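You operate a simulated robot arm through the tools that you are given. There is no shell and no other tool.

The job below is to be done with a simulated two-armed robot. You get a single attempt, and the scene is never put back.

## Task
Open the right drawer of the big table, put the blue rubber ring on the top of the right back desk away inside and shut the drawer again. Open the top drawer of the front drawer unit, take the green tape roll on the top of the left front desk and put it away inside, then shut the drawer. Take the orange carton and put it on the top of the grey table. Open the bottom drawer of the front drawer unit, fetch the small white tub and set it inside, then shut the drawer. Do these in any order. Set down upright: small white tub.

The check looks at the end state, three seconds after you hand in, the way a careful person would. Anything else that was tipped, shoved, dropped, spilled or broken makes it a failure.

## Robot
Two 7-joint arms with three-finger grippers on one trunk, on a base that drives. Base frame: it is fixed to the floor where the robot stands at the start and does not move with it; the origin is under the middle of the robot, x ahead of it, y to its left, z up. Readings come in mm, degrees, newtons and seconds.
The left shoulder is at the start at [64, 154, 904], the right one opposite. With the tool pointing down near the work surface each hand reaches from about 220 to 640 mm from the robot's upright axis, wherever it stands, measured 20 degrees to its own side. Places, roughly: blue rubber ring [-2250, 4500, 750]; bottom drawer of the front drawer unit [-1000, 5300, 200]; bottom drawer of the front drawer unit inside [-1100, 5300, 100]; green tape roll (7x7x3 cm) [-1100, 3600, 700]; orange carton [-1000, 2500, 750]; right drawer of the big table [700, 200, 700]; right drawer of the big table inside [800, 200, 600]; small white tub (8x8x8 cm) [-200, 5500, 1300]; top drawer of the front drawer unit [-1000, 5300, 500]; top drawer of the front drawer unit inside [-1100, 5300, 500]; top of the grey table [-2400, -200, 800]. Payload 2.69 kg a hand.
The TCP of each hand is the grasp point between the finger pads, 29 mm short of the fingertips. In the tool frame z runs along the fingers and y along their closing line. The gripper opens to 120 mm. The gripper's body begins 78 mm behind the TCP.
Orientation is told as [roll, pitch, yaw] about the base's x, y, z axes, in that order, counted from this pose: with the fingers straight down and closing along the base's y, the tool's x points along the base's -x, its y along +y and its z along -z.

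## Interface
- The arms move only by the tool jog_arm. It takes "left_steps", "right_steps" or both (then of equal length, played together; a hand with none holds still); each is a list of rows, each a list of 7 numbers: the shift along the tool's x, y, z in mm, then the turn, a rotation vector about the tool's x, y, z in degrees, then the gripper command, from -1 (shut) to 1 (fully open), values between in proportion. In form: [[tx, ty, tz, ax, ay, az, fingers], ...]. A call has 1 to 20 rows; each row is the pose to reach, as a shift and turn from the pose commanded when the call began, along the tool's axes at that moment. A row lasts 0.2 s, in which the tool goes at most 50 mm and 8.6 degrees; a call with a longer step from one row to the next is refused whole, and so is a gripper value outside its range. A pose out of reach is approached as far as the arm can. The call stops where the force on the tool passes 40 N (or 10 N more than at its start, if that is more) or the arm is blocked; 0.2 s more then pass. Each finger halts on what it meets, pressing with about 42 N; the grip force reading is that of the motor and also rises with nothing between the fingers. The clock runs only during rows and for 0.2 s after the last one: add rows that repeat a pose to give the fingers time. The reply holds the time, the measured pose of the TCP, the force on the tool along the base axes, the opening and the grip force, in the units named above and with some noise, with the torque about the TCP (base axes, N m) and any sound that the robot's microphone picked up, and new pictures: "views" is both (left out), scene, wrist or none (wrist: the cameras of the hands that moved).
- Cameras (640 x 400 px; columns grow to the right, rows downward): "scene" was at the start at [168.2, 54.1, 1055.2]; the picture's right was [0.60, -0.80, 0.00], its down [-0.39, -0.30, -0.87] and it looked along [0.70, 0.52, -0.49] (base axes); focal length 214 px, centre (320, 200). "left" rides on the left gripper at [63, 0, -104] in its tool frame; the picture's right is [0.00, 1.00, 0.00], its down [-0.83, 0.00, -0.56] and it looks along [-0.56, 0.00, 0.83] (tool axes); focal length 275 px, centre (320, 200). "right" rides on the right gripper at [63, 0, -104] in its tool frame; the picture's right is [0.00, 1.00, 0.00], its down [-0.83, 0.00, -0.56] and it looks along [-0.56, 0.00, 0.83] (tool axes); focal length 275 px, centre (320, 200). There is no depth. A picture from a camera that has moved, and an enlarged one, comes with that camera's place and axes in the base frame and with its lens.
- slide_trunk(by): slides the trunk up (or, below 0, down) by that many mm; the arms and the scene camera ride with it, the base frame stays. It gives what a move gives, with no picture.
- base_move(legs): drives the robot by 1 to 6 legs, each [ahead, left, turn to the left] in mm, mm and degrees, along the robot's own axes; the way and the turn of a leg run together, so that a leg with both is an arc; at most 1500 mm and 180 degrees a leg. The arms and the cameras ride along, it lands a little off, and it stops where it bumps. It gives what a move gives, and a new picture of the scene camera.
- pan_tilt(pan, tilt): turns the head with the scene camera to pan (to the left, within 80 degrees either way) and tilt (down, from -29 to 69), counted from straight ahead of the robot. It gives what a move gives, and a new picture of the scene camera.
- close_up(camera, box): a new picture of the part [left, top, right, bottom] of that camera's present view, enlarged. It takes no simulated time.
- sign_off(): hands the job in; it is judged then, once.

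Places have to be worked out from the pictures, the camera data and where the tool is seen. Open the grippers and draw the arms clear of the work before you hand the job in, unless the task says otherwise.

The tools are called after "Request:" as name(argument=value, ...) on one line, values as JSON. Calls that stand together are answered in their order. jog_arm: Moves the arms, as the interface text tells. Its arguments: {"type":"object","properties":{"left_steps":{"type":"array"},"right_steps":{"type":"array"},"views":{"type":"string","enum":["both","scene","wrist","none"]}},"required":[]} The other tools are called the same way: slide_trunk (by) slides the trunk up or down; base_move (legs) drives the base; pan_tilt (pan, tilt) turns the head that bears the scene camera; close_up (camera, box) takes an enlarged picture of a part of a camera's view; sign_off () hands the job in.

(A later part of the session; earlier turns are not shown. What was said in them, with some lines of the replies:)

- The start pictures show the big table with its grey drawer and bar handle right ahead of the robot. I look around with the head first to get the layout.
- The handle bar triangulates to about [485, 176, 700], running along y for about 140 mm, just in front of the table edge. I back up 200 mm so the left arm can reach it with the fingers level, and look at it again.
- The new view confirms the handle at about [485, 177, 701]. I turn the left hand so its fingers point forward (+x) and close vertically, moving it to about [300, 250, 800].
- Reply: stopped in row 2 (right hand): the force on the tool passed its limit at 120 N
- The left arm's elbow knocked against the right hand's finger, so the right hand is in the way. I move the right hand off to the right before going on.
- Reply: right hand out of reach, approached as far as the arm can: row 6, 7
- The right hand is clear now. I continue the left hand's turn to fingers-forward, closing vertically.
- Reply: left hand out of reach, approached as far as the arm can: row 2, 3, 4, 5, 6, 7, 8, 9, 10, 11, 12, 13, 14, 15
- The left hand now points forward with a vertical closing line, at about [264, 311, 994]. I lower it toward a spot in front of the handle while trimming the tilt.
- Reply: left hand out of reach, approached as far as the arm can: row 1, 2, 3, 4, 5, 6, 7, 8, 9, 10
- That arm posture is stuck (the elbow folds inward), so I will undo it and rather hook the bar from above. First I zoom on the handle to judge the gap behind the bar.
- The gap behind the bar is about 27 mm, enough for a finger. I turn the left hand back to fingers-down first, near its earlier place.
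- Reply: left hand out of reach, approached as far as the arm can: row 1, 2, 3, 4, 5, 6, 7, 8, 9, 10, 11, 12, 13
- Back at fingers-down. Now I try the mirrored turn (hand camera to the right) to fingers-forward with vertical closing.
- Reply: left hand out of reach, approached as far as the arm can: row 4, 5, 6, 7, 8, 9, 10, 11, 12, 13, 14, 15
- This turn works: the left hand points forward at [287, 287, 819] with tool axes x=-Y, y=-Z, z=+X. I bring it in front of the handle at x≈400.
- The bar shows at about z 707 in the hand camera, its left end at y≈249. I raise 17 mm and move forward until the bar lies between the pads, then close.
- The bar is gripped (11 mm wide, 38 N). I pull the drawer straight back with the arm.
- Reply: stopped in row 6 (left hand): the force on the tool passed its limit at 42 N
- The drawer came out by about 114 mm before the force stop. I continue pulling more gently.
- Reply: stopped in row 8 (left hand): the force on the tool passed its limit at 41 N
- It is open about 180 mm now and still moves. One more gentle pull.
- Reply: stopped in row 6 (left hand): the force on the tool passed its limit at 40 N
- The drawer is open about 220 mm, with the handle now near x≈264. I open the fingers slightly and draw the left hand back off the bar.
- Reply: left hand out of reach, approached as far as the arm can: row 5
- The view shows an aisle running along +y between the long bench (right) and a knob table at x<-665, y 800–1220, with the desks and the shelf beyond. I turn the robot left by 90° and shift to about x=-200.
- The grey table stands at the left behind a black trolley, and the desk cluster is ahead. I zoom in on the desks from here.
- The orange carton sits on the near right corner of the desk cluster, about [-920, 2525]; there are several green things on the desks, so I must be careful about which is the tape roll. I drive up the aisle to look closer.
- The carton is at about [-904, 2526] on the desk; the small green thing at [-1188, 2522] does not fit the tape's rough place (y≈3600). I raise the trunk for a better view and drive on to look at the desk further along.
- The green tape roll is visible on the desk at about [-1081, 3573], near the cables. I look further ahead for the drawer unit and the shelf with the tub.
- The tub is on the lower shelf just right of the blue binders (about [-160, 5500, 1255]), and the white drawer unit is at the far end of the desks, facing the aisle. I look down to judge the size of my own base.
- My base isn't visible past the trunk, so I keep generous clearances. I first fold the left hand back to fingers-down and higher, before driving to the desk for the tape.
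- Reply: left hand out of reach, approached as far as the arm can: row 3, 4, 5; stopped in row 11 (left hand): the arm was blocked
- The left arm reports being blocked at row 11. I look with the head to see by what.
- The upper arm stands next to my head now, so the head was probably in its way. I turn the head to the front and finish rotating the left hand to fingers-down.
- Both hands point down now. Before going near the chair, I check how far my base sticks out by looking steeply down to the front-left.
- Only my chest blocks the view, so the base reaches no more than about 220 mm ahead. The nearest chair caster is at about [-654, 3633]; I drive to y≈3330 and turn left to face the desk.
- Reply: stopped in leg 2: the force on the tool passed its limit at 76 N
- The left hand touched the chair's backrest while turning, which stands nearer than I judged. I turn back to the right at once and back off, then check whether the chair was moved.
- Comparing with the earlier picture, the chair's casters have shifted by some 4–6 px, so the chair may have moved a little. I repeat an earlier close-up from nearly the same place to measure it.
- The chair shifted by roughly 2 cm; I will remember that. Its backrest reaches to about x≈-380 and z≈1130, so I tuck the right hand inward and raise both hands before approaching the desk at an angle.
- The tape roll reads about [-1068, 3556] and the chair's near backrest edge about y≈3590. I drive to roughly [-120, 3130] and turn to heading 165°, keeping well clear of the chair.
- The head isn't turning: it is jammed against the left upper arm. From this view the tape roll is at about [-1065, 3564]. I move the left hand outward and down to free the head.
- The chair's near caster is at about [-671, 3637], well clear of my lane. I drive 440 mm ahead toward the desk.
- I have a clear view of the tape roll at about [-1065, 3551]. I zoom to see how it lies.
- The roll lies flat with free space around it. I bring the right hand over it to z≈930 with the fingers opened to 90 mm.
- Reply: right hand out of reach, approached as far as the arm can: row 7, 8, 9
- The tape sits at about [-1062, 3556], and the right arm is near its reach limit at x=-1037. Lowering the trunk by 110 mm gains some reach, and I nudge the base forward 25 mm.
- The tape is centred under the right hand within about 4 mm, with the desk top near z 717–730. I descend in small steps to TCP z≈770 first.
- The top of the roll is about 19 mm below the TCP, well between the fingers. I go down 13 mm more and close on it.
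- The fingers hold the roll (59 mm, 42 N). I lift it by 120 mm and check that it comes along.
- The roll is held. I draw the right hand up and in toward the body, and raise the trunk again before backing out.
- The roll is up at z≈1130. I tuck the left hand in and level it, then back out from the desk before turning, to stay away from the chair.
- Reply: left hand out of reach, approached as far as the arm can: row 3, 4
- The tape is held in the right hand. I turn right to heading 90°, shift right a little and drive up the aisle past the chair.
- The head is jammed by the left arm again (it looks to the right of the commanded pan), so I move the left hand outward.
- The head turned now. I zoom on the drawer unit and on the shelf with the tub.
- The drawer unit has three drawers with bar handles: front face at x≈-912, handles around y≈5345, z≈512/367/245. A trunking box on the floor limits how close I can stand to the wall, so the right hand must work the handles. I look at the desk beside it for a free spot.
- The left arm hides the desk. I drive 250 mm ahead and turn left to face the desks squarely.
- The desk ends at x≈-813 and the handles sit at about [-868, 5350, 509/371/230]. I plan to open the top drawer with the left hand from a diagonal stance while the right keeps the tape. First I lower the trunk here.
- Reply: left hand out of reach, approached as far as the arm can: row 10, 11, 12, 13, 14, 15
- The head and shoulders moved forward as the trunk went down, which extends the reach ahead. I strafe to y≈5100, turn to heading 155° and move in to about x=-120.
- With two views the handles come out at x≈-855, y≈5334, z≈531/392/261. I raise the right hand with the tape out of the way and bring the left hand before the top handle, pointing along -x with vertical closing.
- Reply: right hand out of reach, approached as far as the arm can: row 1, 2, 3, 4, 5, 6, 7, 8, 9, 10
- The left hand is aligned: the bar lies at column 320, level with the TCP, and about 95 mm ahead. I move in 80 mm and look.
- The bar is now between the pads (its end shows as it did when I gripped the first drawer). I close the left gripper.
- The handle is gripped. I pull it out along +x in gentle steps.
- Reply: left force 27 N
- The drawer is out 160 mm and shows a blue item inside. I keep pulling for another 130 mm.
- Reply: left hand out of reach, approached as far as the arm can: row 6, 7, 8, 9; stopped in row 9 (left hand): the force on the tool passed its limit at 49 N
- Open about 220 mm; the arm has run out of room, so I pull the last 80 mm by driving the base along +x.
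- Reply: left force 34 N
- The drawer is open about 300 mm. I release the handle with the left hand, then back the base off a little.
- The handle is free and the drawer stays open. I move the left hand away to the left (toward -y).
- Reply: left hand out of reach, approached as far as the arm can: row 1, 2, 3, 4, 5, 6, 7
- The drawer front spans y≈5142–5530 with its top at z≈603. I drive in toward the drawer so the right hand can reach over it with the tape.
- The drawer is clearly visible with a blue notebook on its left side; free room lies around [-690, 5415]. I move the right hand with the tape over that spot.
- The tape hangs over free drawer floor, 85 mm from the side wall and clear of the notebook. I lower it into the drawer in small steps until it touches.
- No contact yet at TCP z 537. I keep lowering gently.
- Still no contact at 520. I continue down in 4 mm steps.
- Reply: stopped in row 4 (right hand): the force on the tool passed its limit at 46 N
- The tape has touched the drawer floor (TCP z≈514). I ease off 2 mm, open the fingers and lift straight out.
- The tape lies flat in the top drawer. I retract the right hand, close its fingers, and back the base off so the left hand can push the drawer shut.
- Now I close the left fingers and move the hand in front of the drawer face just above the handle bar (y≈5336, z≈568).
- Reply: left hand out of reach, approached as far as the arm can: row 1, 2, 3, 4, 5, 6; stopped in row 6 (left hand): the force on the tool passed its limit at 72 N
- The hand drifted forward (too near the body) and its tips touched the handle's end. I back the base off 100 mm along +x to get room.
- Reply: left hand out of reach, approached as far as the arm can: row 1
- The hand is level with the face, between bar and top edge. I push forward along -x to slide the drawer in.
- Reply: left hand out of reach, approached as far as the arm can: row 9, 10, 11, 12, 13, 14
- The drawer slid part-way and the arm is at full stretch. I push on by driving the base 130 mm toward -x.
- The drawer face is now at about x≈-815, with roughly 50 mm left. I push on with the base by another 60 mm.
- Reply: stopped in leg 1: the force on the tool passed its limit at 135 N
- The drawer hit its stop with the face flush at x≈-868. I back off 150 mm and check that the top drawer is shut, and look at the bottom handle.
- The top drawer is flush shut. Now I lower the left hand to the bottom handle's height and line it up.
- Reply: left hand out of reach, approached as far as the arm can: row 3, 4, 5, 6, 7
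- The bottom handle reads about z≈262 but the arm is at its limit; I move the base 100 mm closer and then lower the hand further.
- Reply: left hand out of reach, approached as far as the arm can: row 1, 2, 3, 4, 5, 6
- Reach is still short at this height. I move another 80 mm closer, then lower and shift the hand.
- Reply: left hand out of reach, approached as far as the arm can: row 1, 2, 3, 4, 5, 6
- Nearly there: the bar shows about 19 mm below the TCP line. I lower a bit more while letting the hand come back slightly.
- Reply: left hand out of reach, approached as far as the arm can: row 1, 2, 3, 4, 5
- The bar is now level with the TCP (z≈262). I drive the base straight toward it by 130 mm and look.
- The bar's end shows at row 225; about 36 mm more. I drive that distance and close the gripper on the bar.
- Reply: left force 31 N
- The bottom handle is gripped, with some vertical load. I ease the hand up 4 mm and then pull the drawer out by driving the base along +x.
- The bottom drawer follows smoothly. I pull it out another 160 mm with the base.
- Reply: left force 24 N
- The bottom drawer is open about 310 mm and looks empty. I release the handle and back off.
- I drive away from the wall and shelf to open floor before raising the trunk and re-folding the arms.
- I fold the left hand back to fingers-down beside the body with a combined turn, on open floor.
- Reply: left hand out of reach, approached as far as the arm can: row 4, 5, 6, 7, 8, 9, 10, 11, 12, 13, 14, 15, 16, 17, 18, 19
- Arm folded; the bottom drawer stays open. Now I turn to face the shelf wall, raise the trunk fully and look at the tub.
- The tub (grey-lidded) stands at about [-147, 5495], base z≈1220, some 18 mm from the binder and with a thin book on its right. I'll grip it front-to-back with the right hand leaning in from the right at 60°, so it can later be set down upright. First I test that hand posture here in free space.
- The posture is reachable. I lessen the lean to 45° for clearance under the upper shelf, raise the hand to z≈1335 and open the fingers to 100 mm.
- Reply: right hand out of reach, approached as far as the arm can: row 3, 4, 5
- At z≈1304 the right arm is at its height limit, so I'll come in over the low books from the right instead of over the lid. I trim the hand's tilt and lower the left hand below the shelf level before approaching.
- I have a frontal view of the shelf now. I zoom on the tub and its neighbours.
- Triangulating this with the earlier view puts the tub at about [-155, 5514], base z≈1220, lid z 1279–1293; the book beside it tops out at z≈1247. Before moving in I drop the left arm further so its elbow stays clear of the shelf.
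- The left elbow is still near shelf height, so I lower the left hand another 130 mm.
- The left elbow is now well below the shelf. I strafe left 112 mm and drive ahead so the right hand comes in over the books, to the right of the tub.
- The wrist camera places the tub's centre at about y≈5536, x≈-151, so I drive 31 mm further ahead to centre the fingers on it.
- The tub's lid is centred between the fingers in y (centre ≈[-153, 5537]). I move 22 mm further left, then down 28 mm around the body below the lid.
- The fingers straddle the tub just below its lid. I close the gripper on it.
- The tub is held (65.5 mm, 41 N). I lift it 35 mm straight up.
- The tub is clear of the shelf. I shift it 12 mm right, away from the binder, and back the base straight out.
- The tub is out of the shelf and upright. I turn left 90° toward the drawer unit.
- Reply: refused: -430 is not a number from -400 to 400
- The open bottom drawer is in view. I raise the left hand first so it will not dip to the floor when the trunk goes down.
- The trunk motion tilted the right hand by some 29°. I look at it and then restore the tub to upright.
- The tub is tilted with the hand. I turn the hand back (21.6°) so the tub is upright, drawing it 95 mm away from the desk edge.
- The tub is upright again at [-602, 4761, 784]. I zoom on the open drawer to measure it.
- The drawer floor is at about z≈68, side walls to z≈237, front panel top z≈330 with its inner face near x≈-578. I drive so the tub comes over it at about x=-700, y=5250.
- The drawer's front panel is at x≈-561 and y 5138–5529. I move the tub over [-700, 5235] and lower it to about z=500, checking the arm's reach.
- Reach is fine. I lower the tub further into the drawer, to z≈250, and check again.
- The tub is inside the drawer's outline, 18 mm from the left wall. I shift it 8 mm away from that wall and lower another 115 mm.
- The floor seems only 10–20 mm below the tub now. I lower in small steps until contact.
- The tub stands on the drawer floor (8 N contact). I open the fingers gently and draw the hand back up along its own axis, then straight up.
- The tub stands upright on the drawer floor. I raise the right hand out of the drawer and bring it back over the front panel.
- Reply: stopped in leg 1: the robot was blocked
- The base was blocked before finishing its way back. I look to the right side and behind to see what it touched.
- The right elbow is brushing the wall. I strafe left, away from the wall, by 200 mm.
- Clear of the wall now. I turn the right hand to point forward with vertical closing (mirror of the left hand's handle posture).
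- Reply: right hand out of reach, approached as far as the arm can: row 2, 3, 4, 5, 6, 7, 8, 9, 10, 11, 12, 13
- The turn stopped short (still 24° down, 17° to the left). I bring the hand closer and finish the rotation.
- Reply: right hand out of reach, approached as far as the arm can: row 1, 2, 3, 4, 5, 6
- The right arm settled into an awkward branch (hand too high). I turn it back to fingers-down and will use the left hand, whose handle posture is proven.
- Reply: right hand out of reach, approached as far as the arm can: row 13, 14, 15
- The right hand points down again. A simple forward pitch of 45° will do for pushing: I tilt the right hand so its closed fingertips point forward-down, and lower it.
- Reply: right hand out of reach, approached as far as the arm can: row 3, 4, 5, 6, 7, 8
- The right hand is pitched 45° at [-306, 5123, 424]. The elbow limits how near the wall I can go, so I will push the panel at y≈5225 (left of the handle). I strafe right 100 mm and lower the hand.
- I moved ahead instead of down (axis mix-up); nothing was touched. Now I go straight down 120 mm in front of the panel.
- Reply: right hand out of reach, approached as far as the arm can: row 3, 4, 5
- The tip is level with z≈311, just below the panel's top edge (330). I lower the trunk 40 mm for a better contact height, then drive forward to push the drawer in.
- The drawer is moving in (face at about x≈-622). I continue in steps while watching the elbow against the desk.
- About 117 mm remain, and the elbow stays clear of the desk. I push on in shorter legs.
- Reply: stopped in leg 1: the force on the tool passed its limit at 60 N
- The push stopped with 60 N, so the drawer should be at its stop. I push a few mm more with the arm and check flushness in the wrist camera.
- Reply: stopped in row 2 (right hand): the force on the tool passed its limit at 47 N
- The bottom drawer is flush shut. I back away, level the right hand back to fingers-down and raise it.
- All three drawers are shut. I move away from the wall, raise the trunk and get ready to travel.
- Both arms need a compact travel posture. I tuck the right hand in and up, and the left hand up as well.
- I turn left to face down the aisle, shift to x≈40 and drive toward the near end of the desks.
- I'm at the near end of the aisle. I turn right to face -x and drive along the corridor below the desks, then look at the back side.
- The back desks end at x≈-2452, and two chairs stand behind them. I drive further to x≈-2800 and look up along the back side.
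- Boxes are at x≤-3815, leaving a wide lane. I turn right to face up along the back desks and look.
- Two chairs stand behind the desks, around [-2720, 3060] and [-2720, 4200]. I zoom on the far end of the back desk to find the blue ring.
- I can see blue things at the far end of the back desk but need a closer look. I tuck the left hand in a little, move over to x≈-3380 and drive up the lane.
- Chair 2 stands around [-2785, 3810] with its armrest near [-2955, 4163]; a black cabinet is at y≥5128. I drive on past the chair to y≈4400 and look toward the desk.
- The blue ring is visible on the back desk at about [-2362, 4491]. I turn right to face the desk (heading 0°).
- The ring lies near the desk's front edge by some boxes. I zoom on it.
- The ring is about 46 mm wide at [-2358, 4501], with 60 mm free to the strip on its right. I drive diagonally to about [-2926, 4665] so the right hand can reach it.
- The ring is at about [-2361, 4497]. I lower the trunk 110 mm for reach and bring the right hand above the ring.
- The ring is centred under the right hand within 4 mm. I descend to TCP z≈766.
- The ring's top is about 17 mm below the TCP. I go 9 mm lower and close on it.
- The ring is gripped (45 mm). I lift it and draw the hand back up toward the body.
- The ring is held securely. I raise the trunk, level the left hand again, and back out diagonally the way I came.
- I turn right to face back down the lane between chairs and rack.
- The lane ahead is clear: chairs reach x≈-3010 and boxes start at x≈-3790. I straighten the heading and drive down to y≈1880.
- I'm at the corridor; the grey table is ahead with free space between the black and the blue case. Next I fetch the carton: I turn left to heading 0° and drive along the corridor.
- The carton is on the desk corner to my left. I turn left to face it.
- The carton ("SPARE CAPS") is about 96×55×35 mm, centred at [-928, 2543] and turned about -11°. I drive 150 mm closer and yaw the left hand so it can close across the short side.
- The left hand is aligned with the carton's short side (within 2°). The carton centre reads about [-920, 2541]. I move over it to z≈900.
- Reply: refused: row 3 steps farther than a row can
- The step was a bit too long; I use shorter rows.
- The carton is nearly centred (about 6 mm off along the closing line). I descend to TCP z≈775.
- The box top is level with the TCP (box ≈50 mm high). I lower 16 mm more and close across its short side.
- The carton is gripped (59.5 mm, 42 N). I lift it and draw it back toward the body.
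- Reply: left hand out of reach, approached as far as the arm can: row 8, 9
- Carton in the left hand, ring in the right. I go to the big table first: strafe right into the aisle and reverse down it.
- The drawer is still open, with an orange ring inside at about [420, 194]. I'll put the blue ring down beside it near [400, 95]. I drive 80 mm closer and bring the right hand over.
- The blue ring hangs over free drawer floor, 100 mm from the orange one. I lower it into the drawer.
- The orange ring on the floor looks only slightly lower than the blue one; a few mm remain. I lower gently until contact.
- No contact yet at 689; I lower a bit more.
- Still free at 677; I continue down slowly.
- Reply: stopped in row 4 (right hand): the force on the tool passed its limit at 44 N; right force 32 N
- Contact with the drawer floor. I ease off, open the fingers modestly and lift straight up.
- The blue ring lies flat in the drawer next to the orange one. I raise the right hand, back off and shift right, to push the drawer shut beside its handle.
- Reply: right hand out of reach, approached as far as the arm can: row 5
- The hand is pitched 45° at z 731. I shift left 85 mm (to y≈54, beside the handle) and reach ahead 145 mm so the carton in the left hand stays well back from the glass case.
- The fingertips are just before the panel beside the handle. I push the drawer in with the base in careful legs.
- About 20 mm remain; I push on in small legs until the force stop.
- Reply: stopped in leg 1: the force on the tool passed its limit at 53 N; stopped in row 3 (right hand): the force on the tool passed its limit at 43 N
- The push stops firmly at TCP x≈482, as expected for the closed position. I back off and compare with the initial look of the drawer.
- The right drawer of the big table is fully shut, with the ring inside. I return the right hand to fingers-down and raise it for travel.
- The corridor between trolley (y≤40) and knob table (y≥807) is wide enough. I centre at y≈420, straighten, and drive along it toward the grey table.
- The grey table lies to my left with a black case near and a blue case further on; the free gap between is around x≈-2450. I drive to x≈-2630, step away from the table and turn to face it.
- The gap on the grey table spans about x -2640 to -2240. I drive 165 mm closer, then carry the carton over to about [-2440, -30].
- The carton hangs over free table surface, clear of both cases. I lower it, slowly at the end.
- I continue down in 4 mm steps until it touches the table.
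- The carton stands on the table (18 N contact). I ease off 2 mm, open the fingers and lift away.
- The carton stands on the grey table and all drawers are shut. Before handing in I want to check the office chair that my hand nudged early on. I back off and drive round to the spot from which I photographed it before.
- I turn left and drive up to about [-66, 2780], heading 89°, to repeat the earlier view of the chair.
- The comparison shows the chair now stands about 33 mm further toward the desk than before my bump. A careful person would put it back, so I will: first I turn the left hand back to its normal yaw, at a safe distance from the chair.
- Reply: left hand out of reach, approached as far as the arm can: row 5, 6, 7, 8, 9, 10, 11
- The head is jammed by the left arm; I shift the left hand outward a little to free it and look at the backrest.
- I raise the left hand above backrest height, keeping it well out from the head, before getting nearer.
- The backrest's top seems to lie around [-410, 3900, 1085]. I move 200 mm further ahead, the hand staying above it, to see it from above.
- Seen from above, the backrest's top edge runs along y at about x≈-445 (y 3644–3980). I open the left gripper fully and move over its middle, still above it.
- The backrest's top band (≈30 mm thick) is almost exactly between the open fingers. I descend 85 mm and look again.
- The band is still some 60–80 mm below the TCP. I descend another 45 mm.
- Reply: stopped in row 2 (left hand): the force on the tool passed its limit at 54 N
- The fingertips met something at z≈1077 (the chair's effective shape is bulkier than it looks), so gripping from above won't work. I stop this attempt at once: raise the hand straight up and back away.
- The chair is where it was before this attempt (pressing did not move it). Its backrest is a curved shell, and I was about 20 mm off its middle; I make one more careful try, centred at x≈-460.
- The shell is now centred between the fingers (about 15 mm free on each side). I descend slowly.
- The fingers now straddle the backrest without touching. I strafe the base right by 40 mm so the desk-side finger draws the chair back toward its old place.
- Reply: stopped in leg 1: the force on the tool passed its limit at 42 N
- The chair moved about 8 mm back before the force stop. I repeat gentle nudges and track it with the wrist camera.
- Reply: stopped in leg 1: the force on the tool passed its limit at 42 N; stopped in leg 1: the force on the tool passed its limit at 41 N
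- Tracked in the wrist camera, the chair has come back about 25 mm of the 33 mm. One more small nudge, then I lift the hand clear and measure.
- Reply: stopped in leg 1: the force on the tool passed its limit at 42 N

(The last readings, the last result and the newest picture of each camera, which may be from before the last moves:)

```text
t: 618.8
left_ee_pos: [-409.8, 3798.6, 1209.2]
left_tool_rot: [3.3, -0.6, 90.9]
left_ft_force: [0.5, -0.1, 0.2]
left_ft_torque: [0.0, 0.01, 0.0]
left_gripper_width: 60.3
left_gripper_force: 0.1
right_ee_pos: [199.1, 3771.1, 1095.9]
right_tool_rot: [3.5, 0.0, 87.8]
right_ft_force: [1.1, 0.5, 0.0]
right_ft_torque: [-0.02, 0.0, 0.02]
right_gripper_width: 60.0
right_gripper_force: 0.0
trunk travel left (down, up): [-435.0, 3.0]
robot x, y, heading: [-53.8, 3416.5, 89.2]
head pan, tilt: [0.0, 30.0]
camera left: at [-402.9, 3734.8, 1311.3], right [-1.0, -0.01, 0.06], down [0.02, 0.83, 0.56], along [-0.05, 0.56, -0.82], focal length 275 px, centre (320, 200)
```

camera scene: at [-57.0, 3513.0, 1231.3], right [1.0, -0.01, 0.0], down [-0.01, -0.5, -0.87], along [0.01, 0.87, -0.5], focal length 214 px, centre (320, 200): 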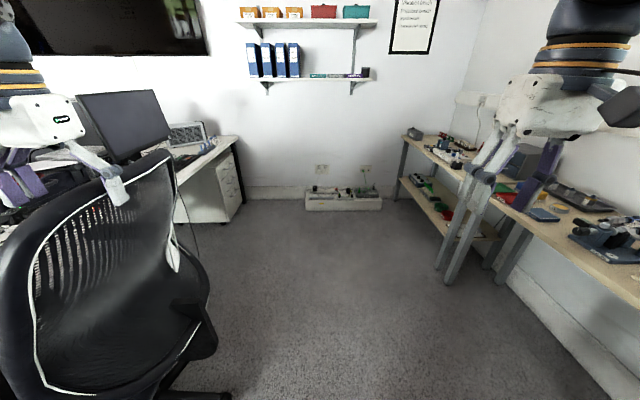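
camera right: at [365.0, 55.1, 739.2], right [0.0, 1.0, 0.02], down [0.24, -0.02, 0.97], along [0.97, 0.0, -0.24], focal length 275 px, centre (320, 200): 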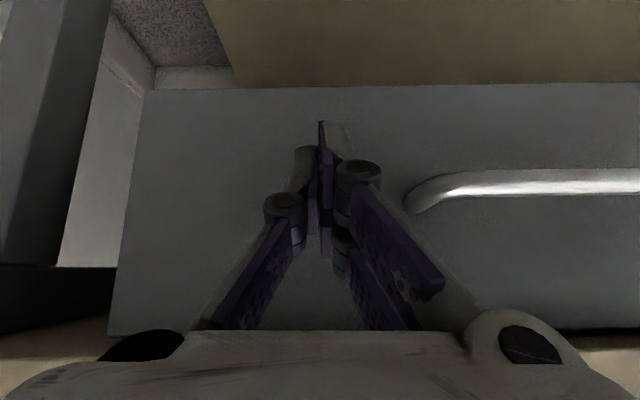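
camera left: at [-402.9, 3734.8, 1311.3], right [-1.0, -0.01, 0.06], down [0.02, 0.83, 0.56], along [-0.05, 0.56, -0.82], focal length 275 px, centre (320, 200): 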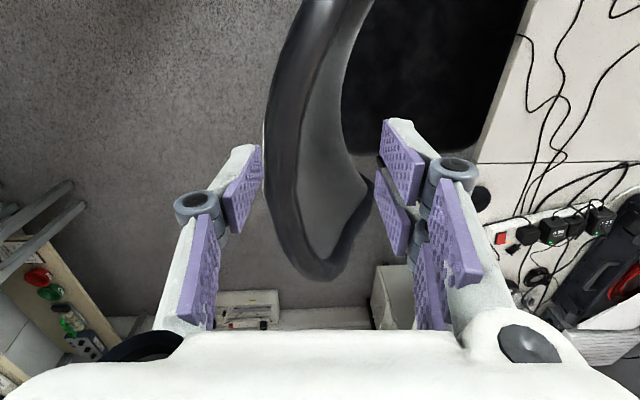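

The hand is clear above the chair. I back off to the reference spot and compare the chair's position once more.

Request:
base_move(legs=[[-636, 8, 0]])

Request:
pan_tilt(pan=0, tilt=30)

Request:
close_up(camera="scene", box=[100, 90, 340, 330])

```text
t: 622.3
left_ee_pos: [-424.9, 3160.5, 1207.6]
left_tool_rot: [3.2, -0.7, 91.0]
left_ft_force: [-0.9, -1.0, 0.3]
left_ft_torque: [0.02, -0.03, -0.01]
left_gripper_width: 59.9
left_gripper_force: 0.1
right_ee_pos: [184.4, 3132.8, 1094.3]
right_tool_rot: [3.5, 0.0, 88.0]
right_ft_force: [0.8, -0.8, -0.8]
right_ft_torque: [0.02, 0.01, -0.01]
right_gripper_width: 60.1
right_gripper_force: 0.0
trunk travel left (down, up): [-435.0, 3.0]
robot x, y, heading: [-67.0, 2776.1, 89.5]
head pan, tilt: [0.0, 30.0]
camera scene: at [-71.9, 2875.2, 1231.3], right [1.0, -0.01, 0.0], down [0.0, -0.5, -0.87], along [0.01, 0.87, -0.5], focal length 214 px, centre (320, 200)
```

scene: 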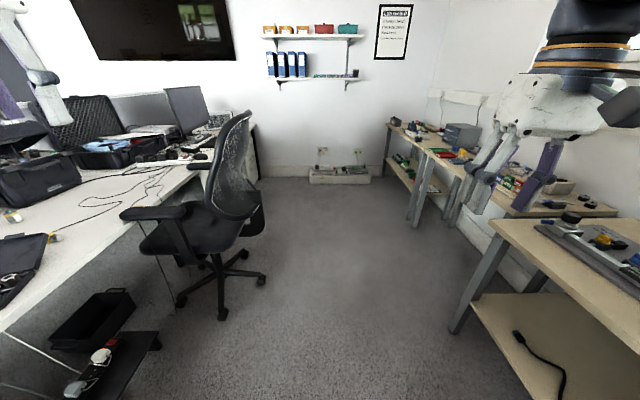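

```text
t: 622.9
left_ee_pos: [-425.6, 3161.1, 1209.4]
left_tool_rot: [3.3, -0.6, 91.0]
left_ft_force: [0.6, -0.1, -0.3]
left_ft_torque: [0.03, 0.01, 0.02]
left_gripper_width: 59.7
left_gripper_force: 0.0
right_ee_pos: [184.7, 3133.8, 1094.9]
right_tool_rot: [3.5, 0.0, 87.8]
right_ft_force: [0.2, -1.2, 0.3]
right_ft_torque: [-0.03, 0.0, -0.01]
right_gripper_width: 60.0
right_gripper_force: 0.0
trunk travel left (down, up): [-435.0, 3.0]
robot x, y, heading: [-67.9, 2780.2, 89.4]
head pan, tilt: [0.0, 30.0]
camera scene: at [-71.9, 2875.3, 1231.3], right [1.0, -0.01, 0.0], down [0.0, -0.5, -0.87], along [0.01, 0.87, -0.5], focal length 214 px, centre (320, 200)
```

scene: 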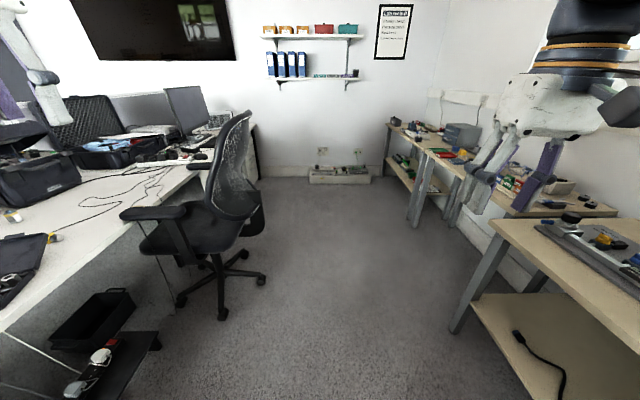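

```text
1.67 times, centred on (220, 210) of scene
camera zoom: at [-71.9, 2875.3, 1231.3], right [1.0, -0.01, 0.0], down [0.0, -0.5, -0.87], along [0.01, 0.87, -0.5], focal length 358 px, centre (487, 183)
```

zoom: 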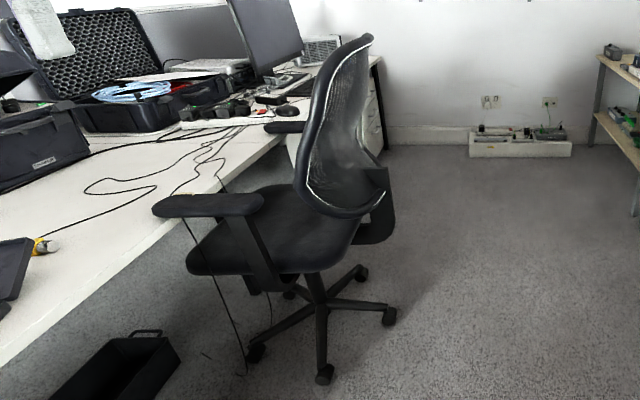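

The chair is now back within about 10 mm of where it stood at first. All jobs are done; I open both grippers fully with the arms clear of everything.

Request:
jog_arm(left_steps=[[0, 0, 0, 0, 0, 0, 0.5], [0, 0, 0, 0, 0, 0, 1], [0, 0, 0, 0, 0, 0, 1]], right_steps=[[0, 0, 0, 0, 0, 0, 0.5], [0, 0, 0, 0, 0, 0, 1], [0, 0, 0, 0, 0, 0, 1]], views="scene")

```text
t: 623.7
left_ee_pos: [-424.6, 3160.2, 1208.9]
left_tool_rot: [3.3, -0.6, 91.0]
left_ft_force: [-0.2, -0.8, 0.0]
left_ft_torque: [0.0, -0.01, 0.01]
left_gripper_width: 120.1
left_gripper_force: 0.0
right_ee_pos: [183.4, 3133.6, 1094.8]
right_tool_rot: [3.5, 0.1, 87.9]
right_ft_force: [0.6, 0.6, 0.8]
right_ft_torque: [0.02, -0.04, -0.02]
right_gripper_width: 120.2
right_gripper_force: 0.0
trunk travel left (down, up): [-435.0, 3.0]
robot x, y, heading: [-69.5, 2782.9, 89.4]
head pan, tilt: [0.0, 30.0]
camera scene: at [-71.9, 2875.4, 1231.3], right [1.0, -0.01, 0.0], down [0.0, -0.5, -0.87], along [0.01, 0.87, -0.5], focal length 214 px, centre (320, 200)
```

scene: 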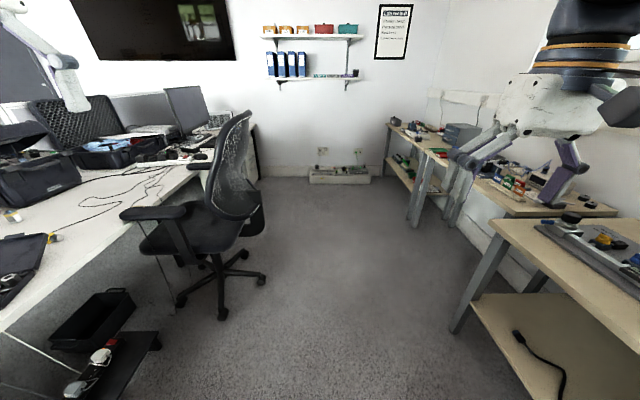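

Both grippers are open and the arms are clear. The ring, tape and tub are in their drawers, all drawers are shut, and the carton stands on the grey table. I hand the job in.

Request:
sign_off()

```text
The job is handed in.
```

I finished all four jobs and handed in. There is one disturbance to report: I bumped an office chair.

- **Blue ring:** it lies in the right drawer of the big table, next to the orange ring that was already there. The drawer is shut.
- **Green tape roll:** it is in the top drawer of the front drawer unit, beside a notebook. The drawer is shut.
- **Orange carton:** it stands on the grey table, between the black case and the blue case.
- **Small white tub:** I set it down upright in the bottom drawer of the front drawer unit and pushed the drawer shut gently. I did not reopen the drawer to check the tub afterwards.

**Chair:** early on, my left hand pushed the office chair by the front desks about 33 mm toward the desk. At the end I nudged it back. Compared with an earlier picture, it is now within about 10 mm of where it stood. On a first failed attempt to move it back, I pressed on the top of its backrest with about 54 N, which did not move it.

While I worked, my right elbow also brushed the wall by the shelf, and my fingertips knocked the end of the top drawer's handle. I saw no damage from either.

Both grippers are open and the arms are clear.
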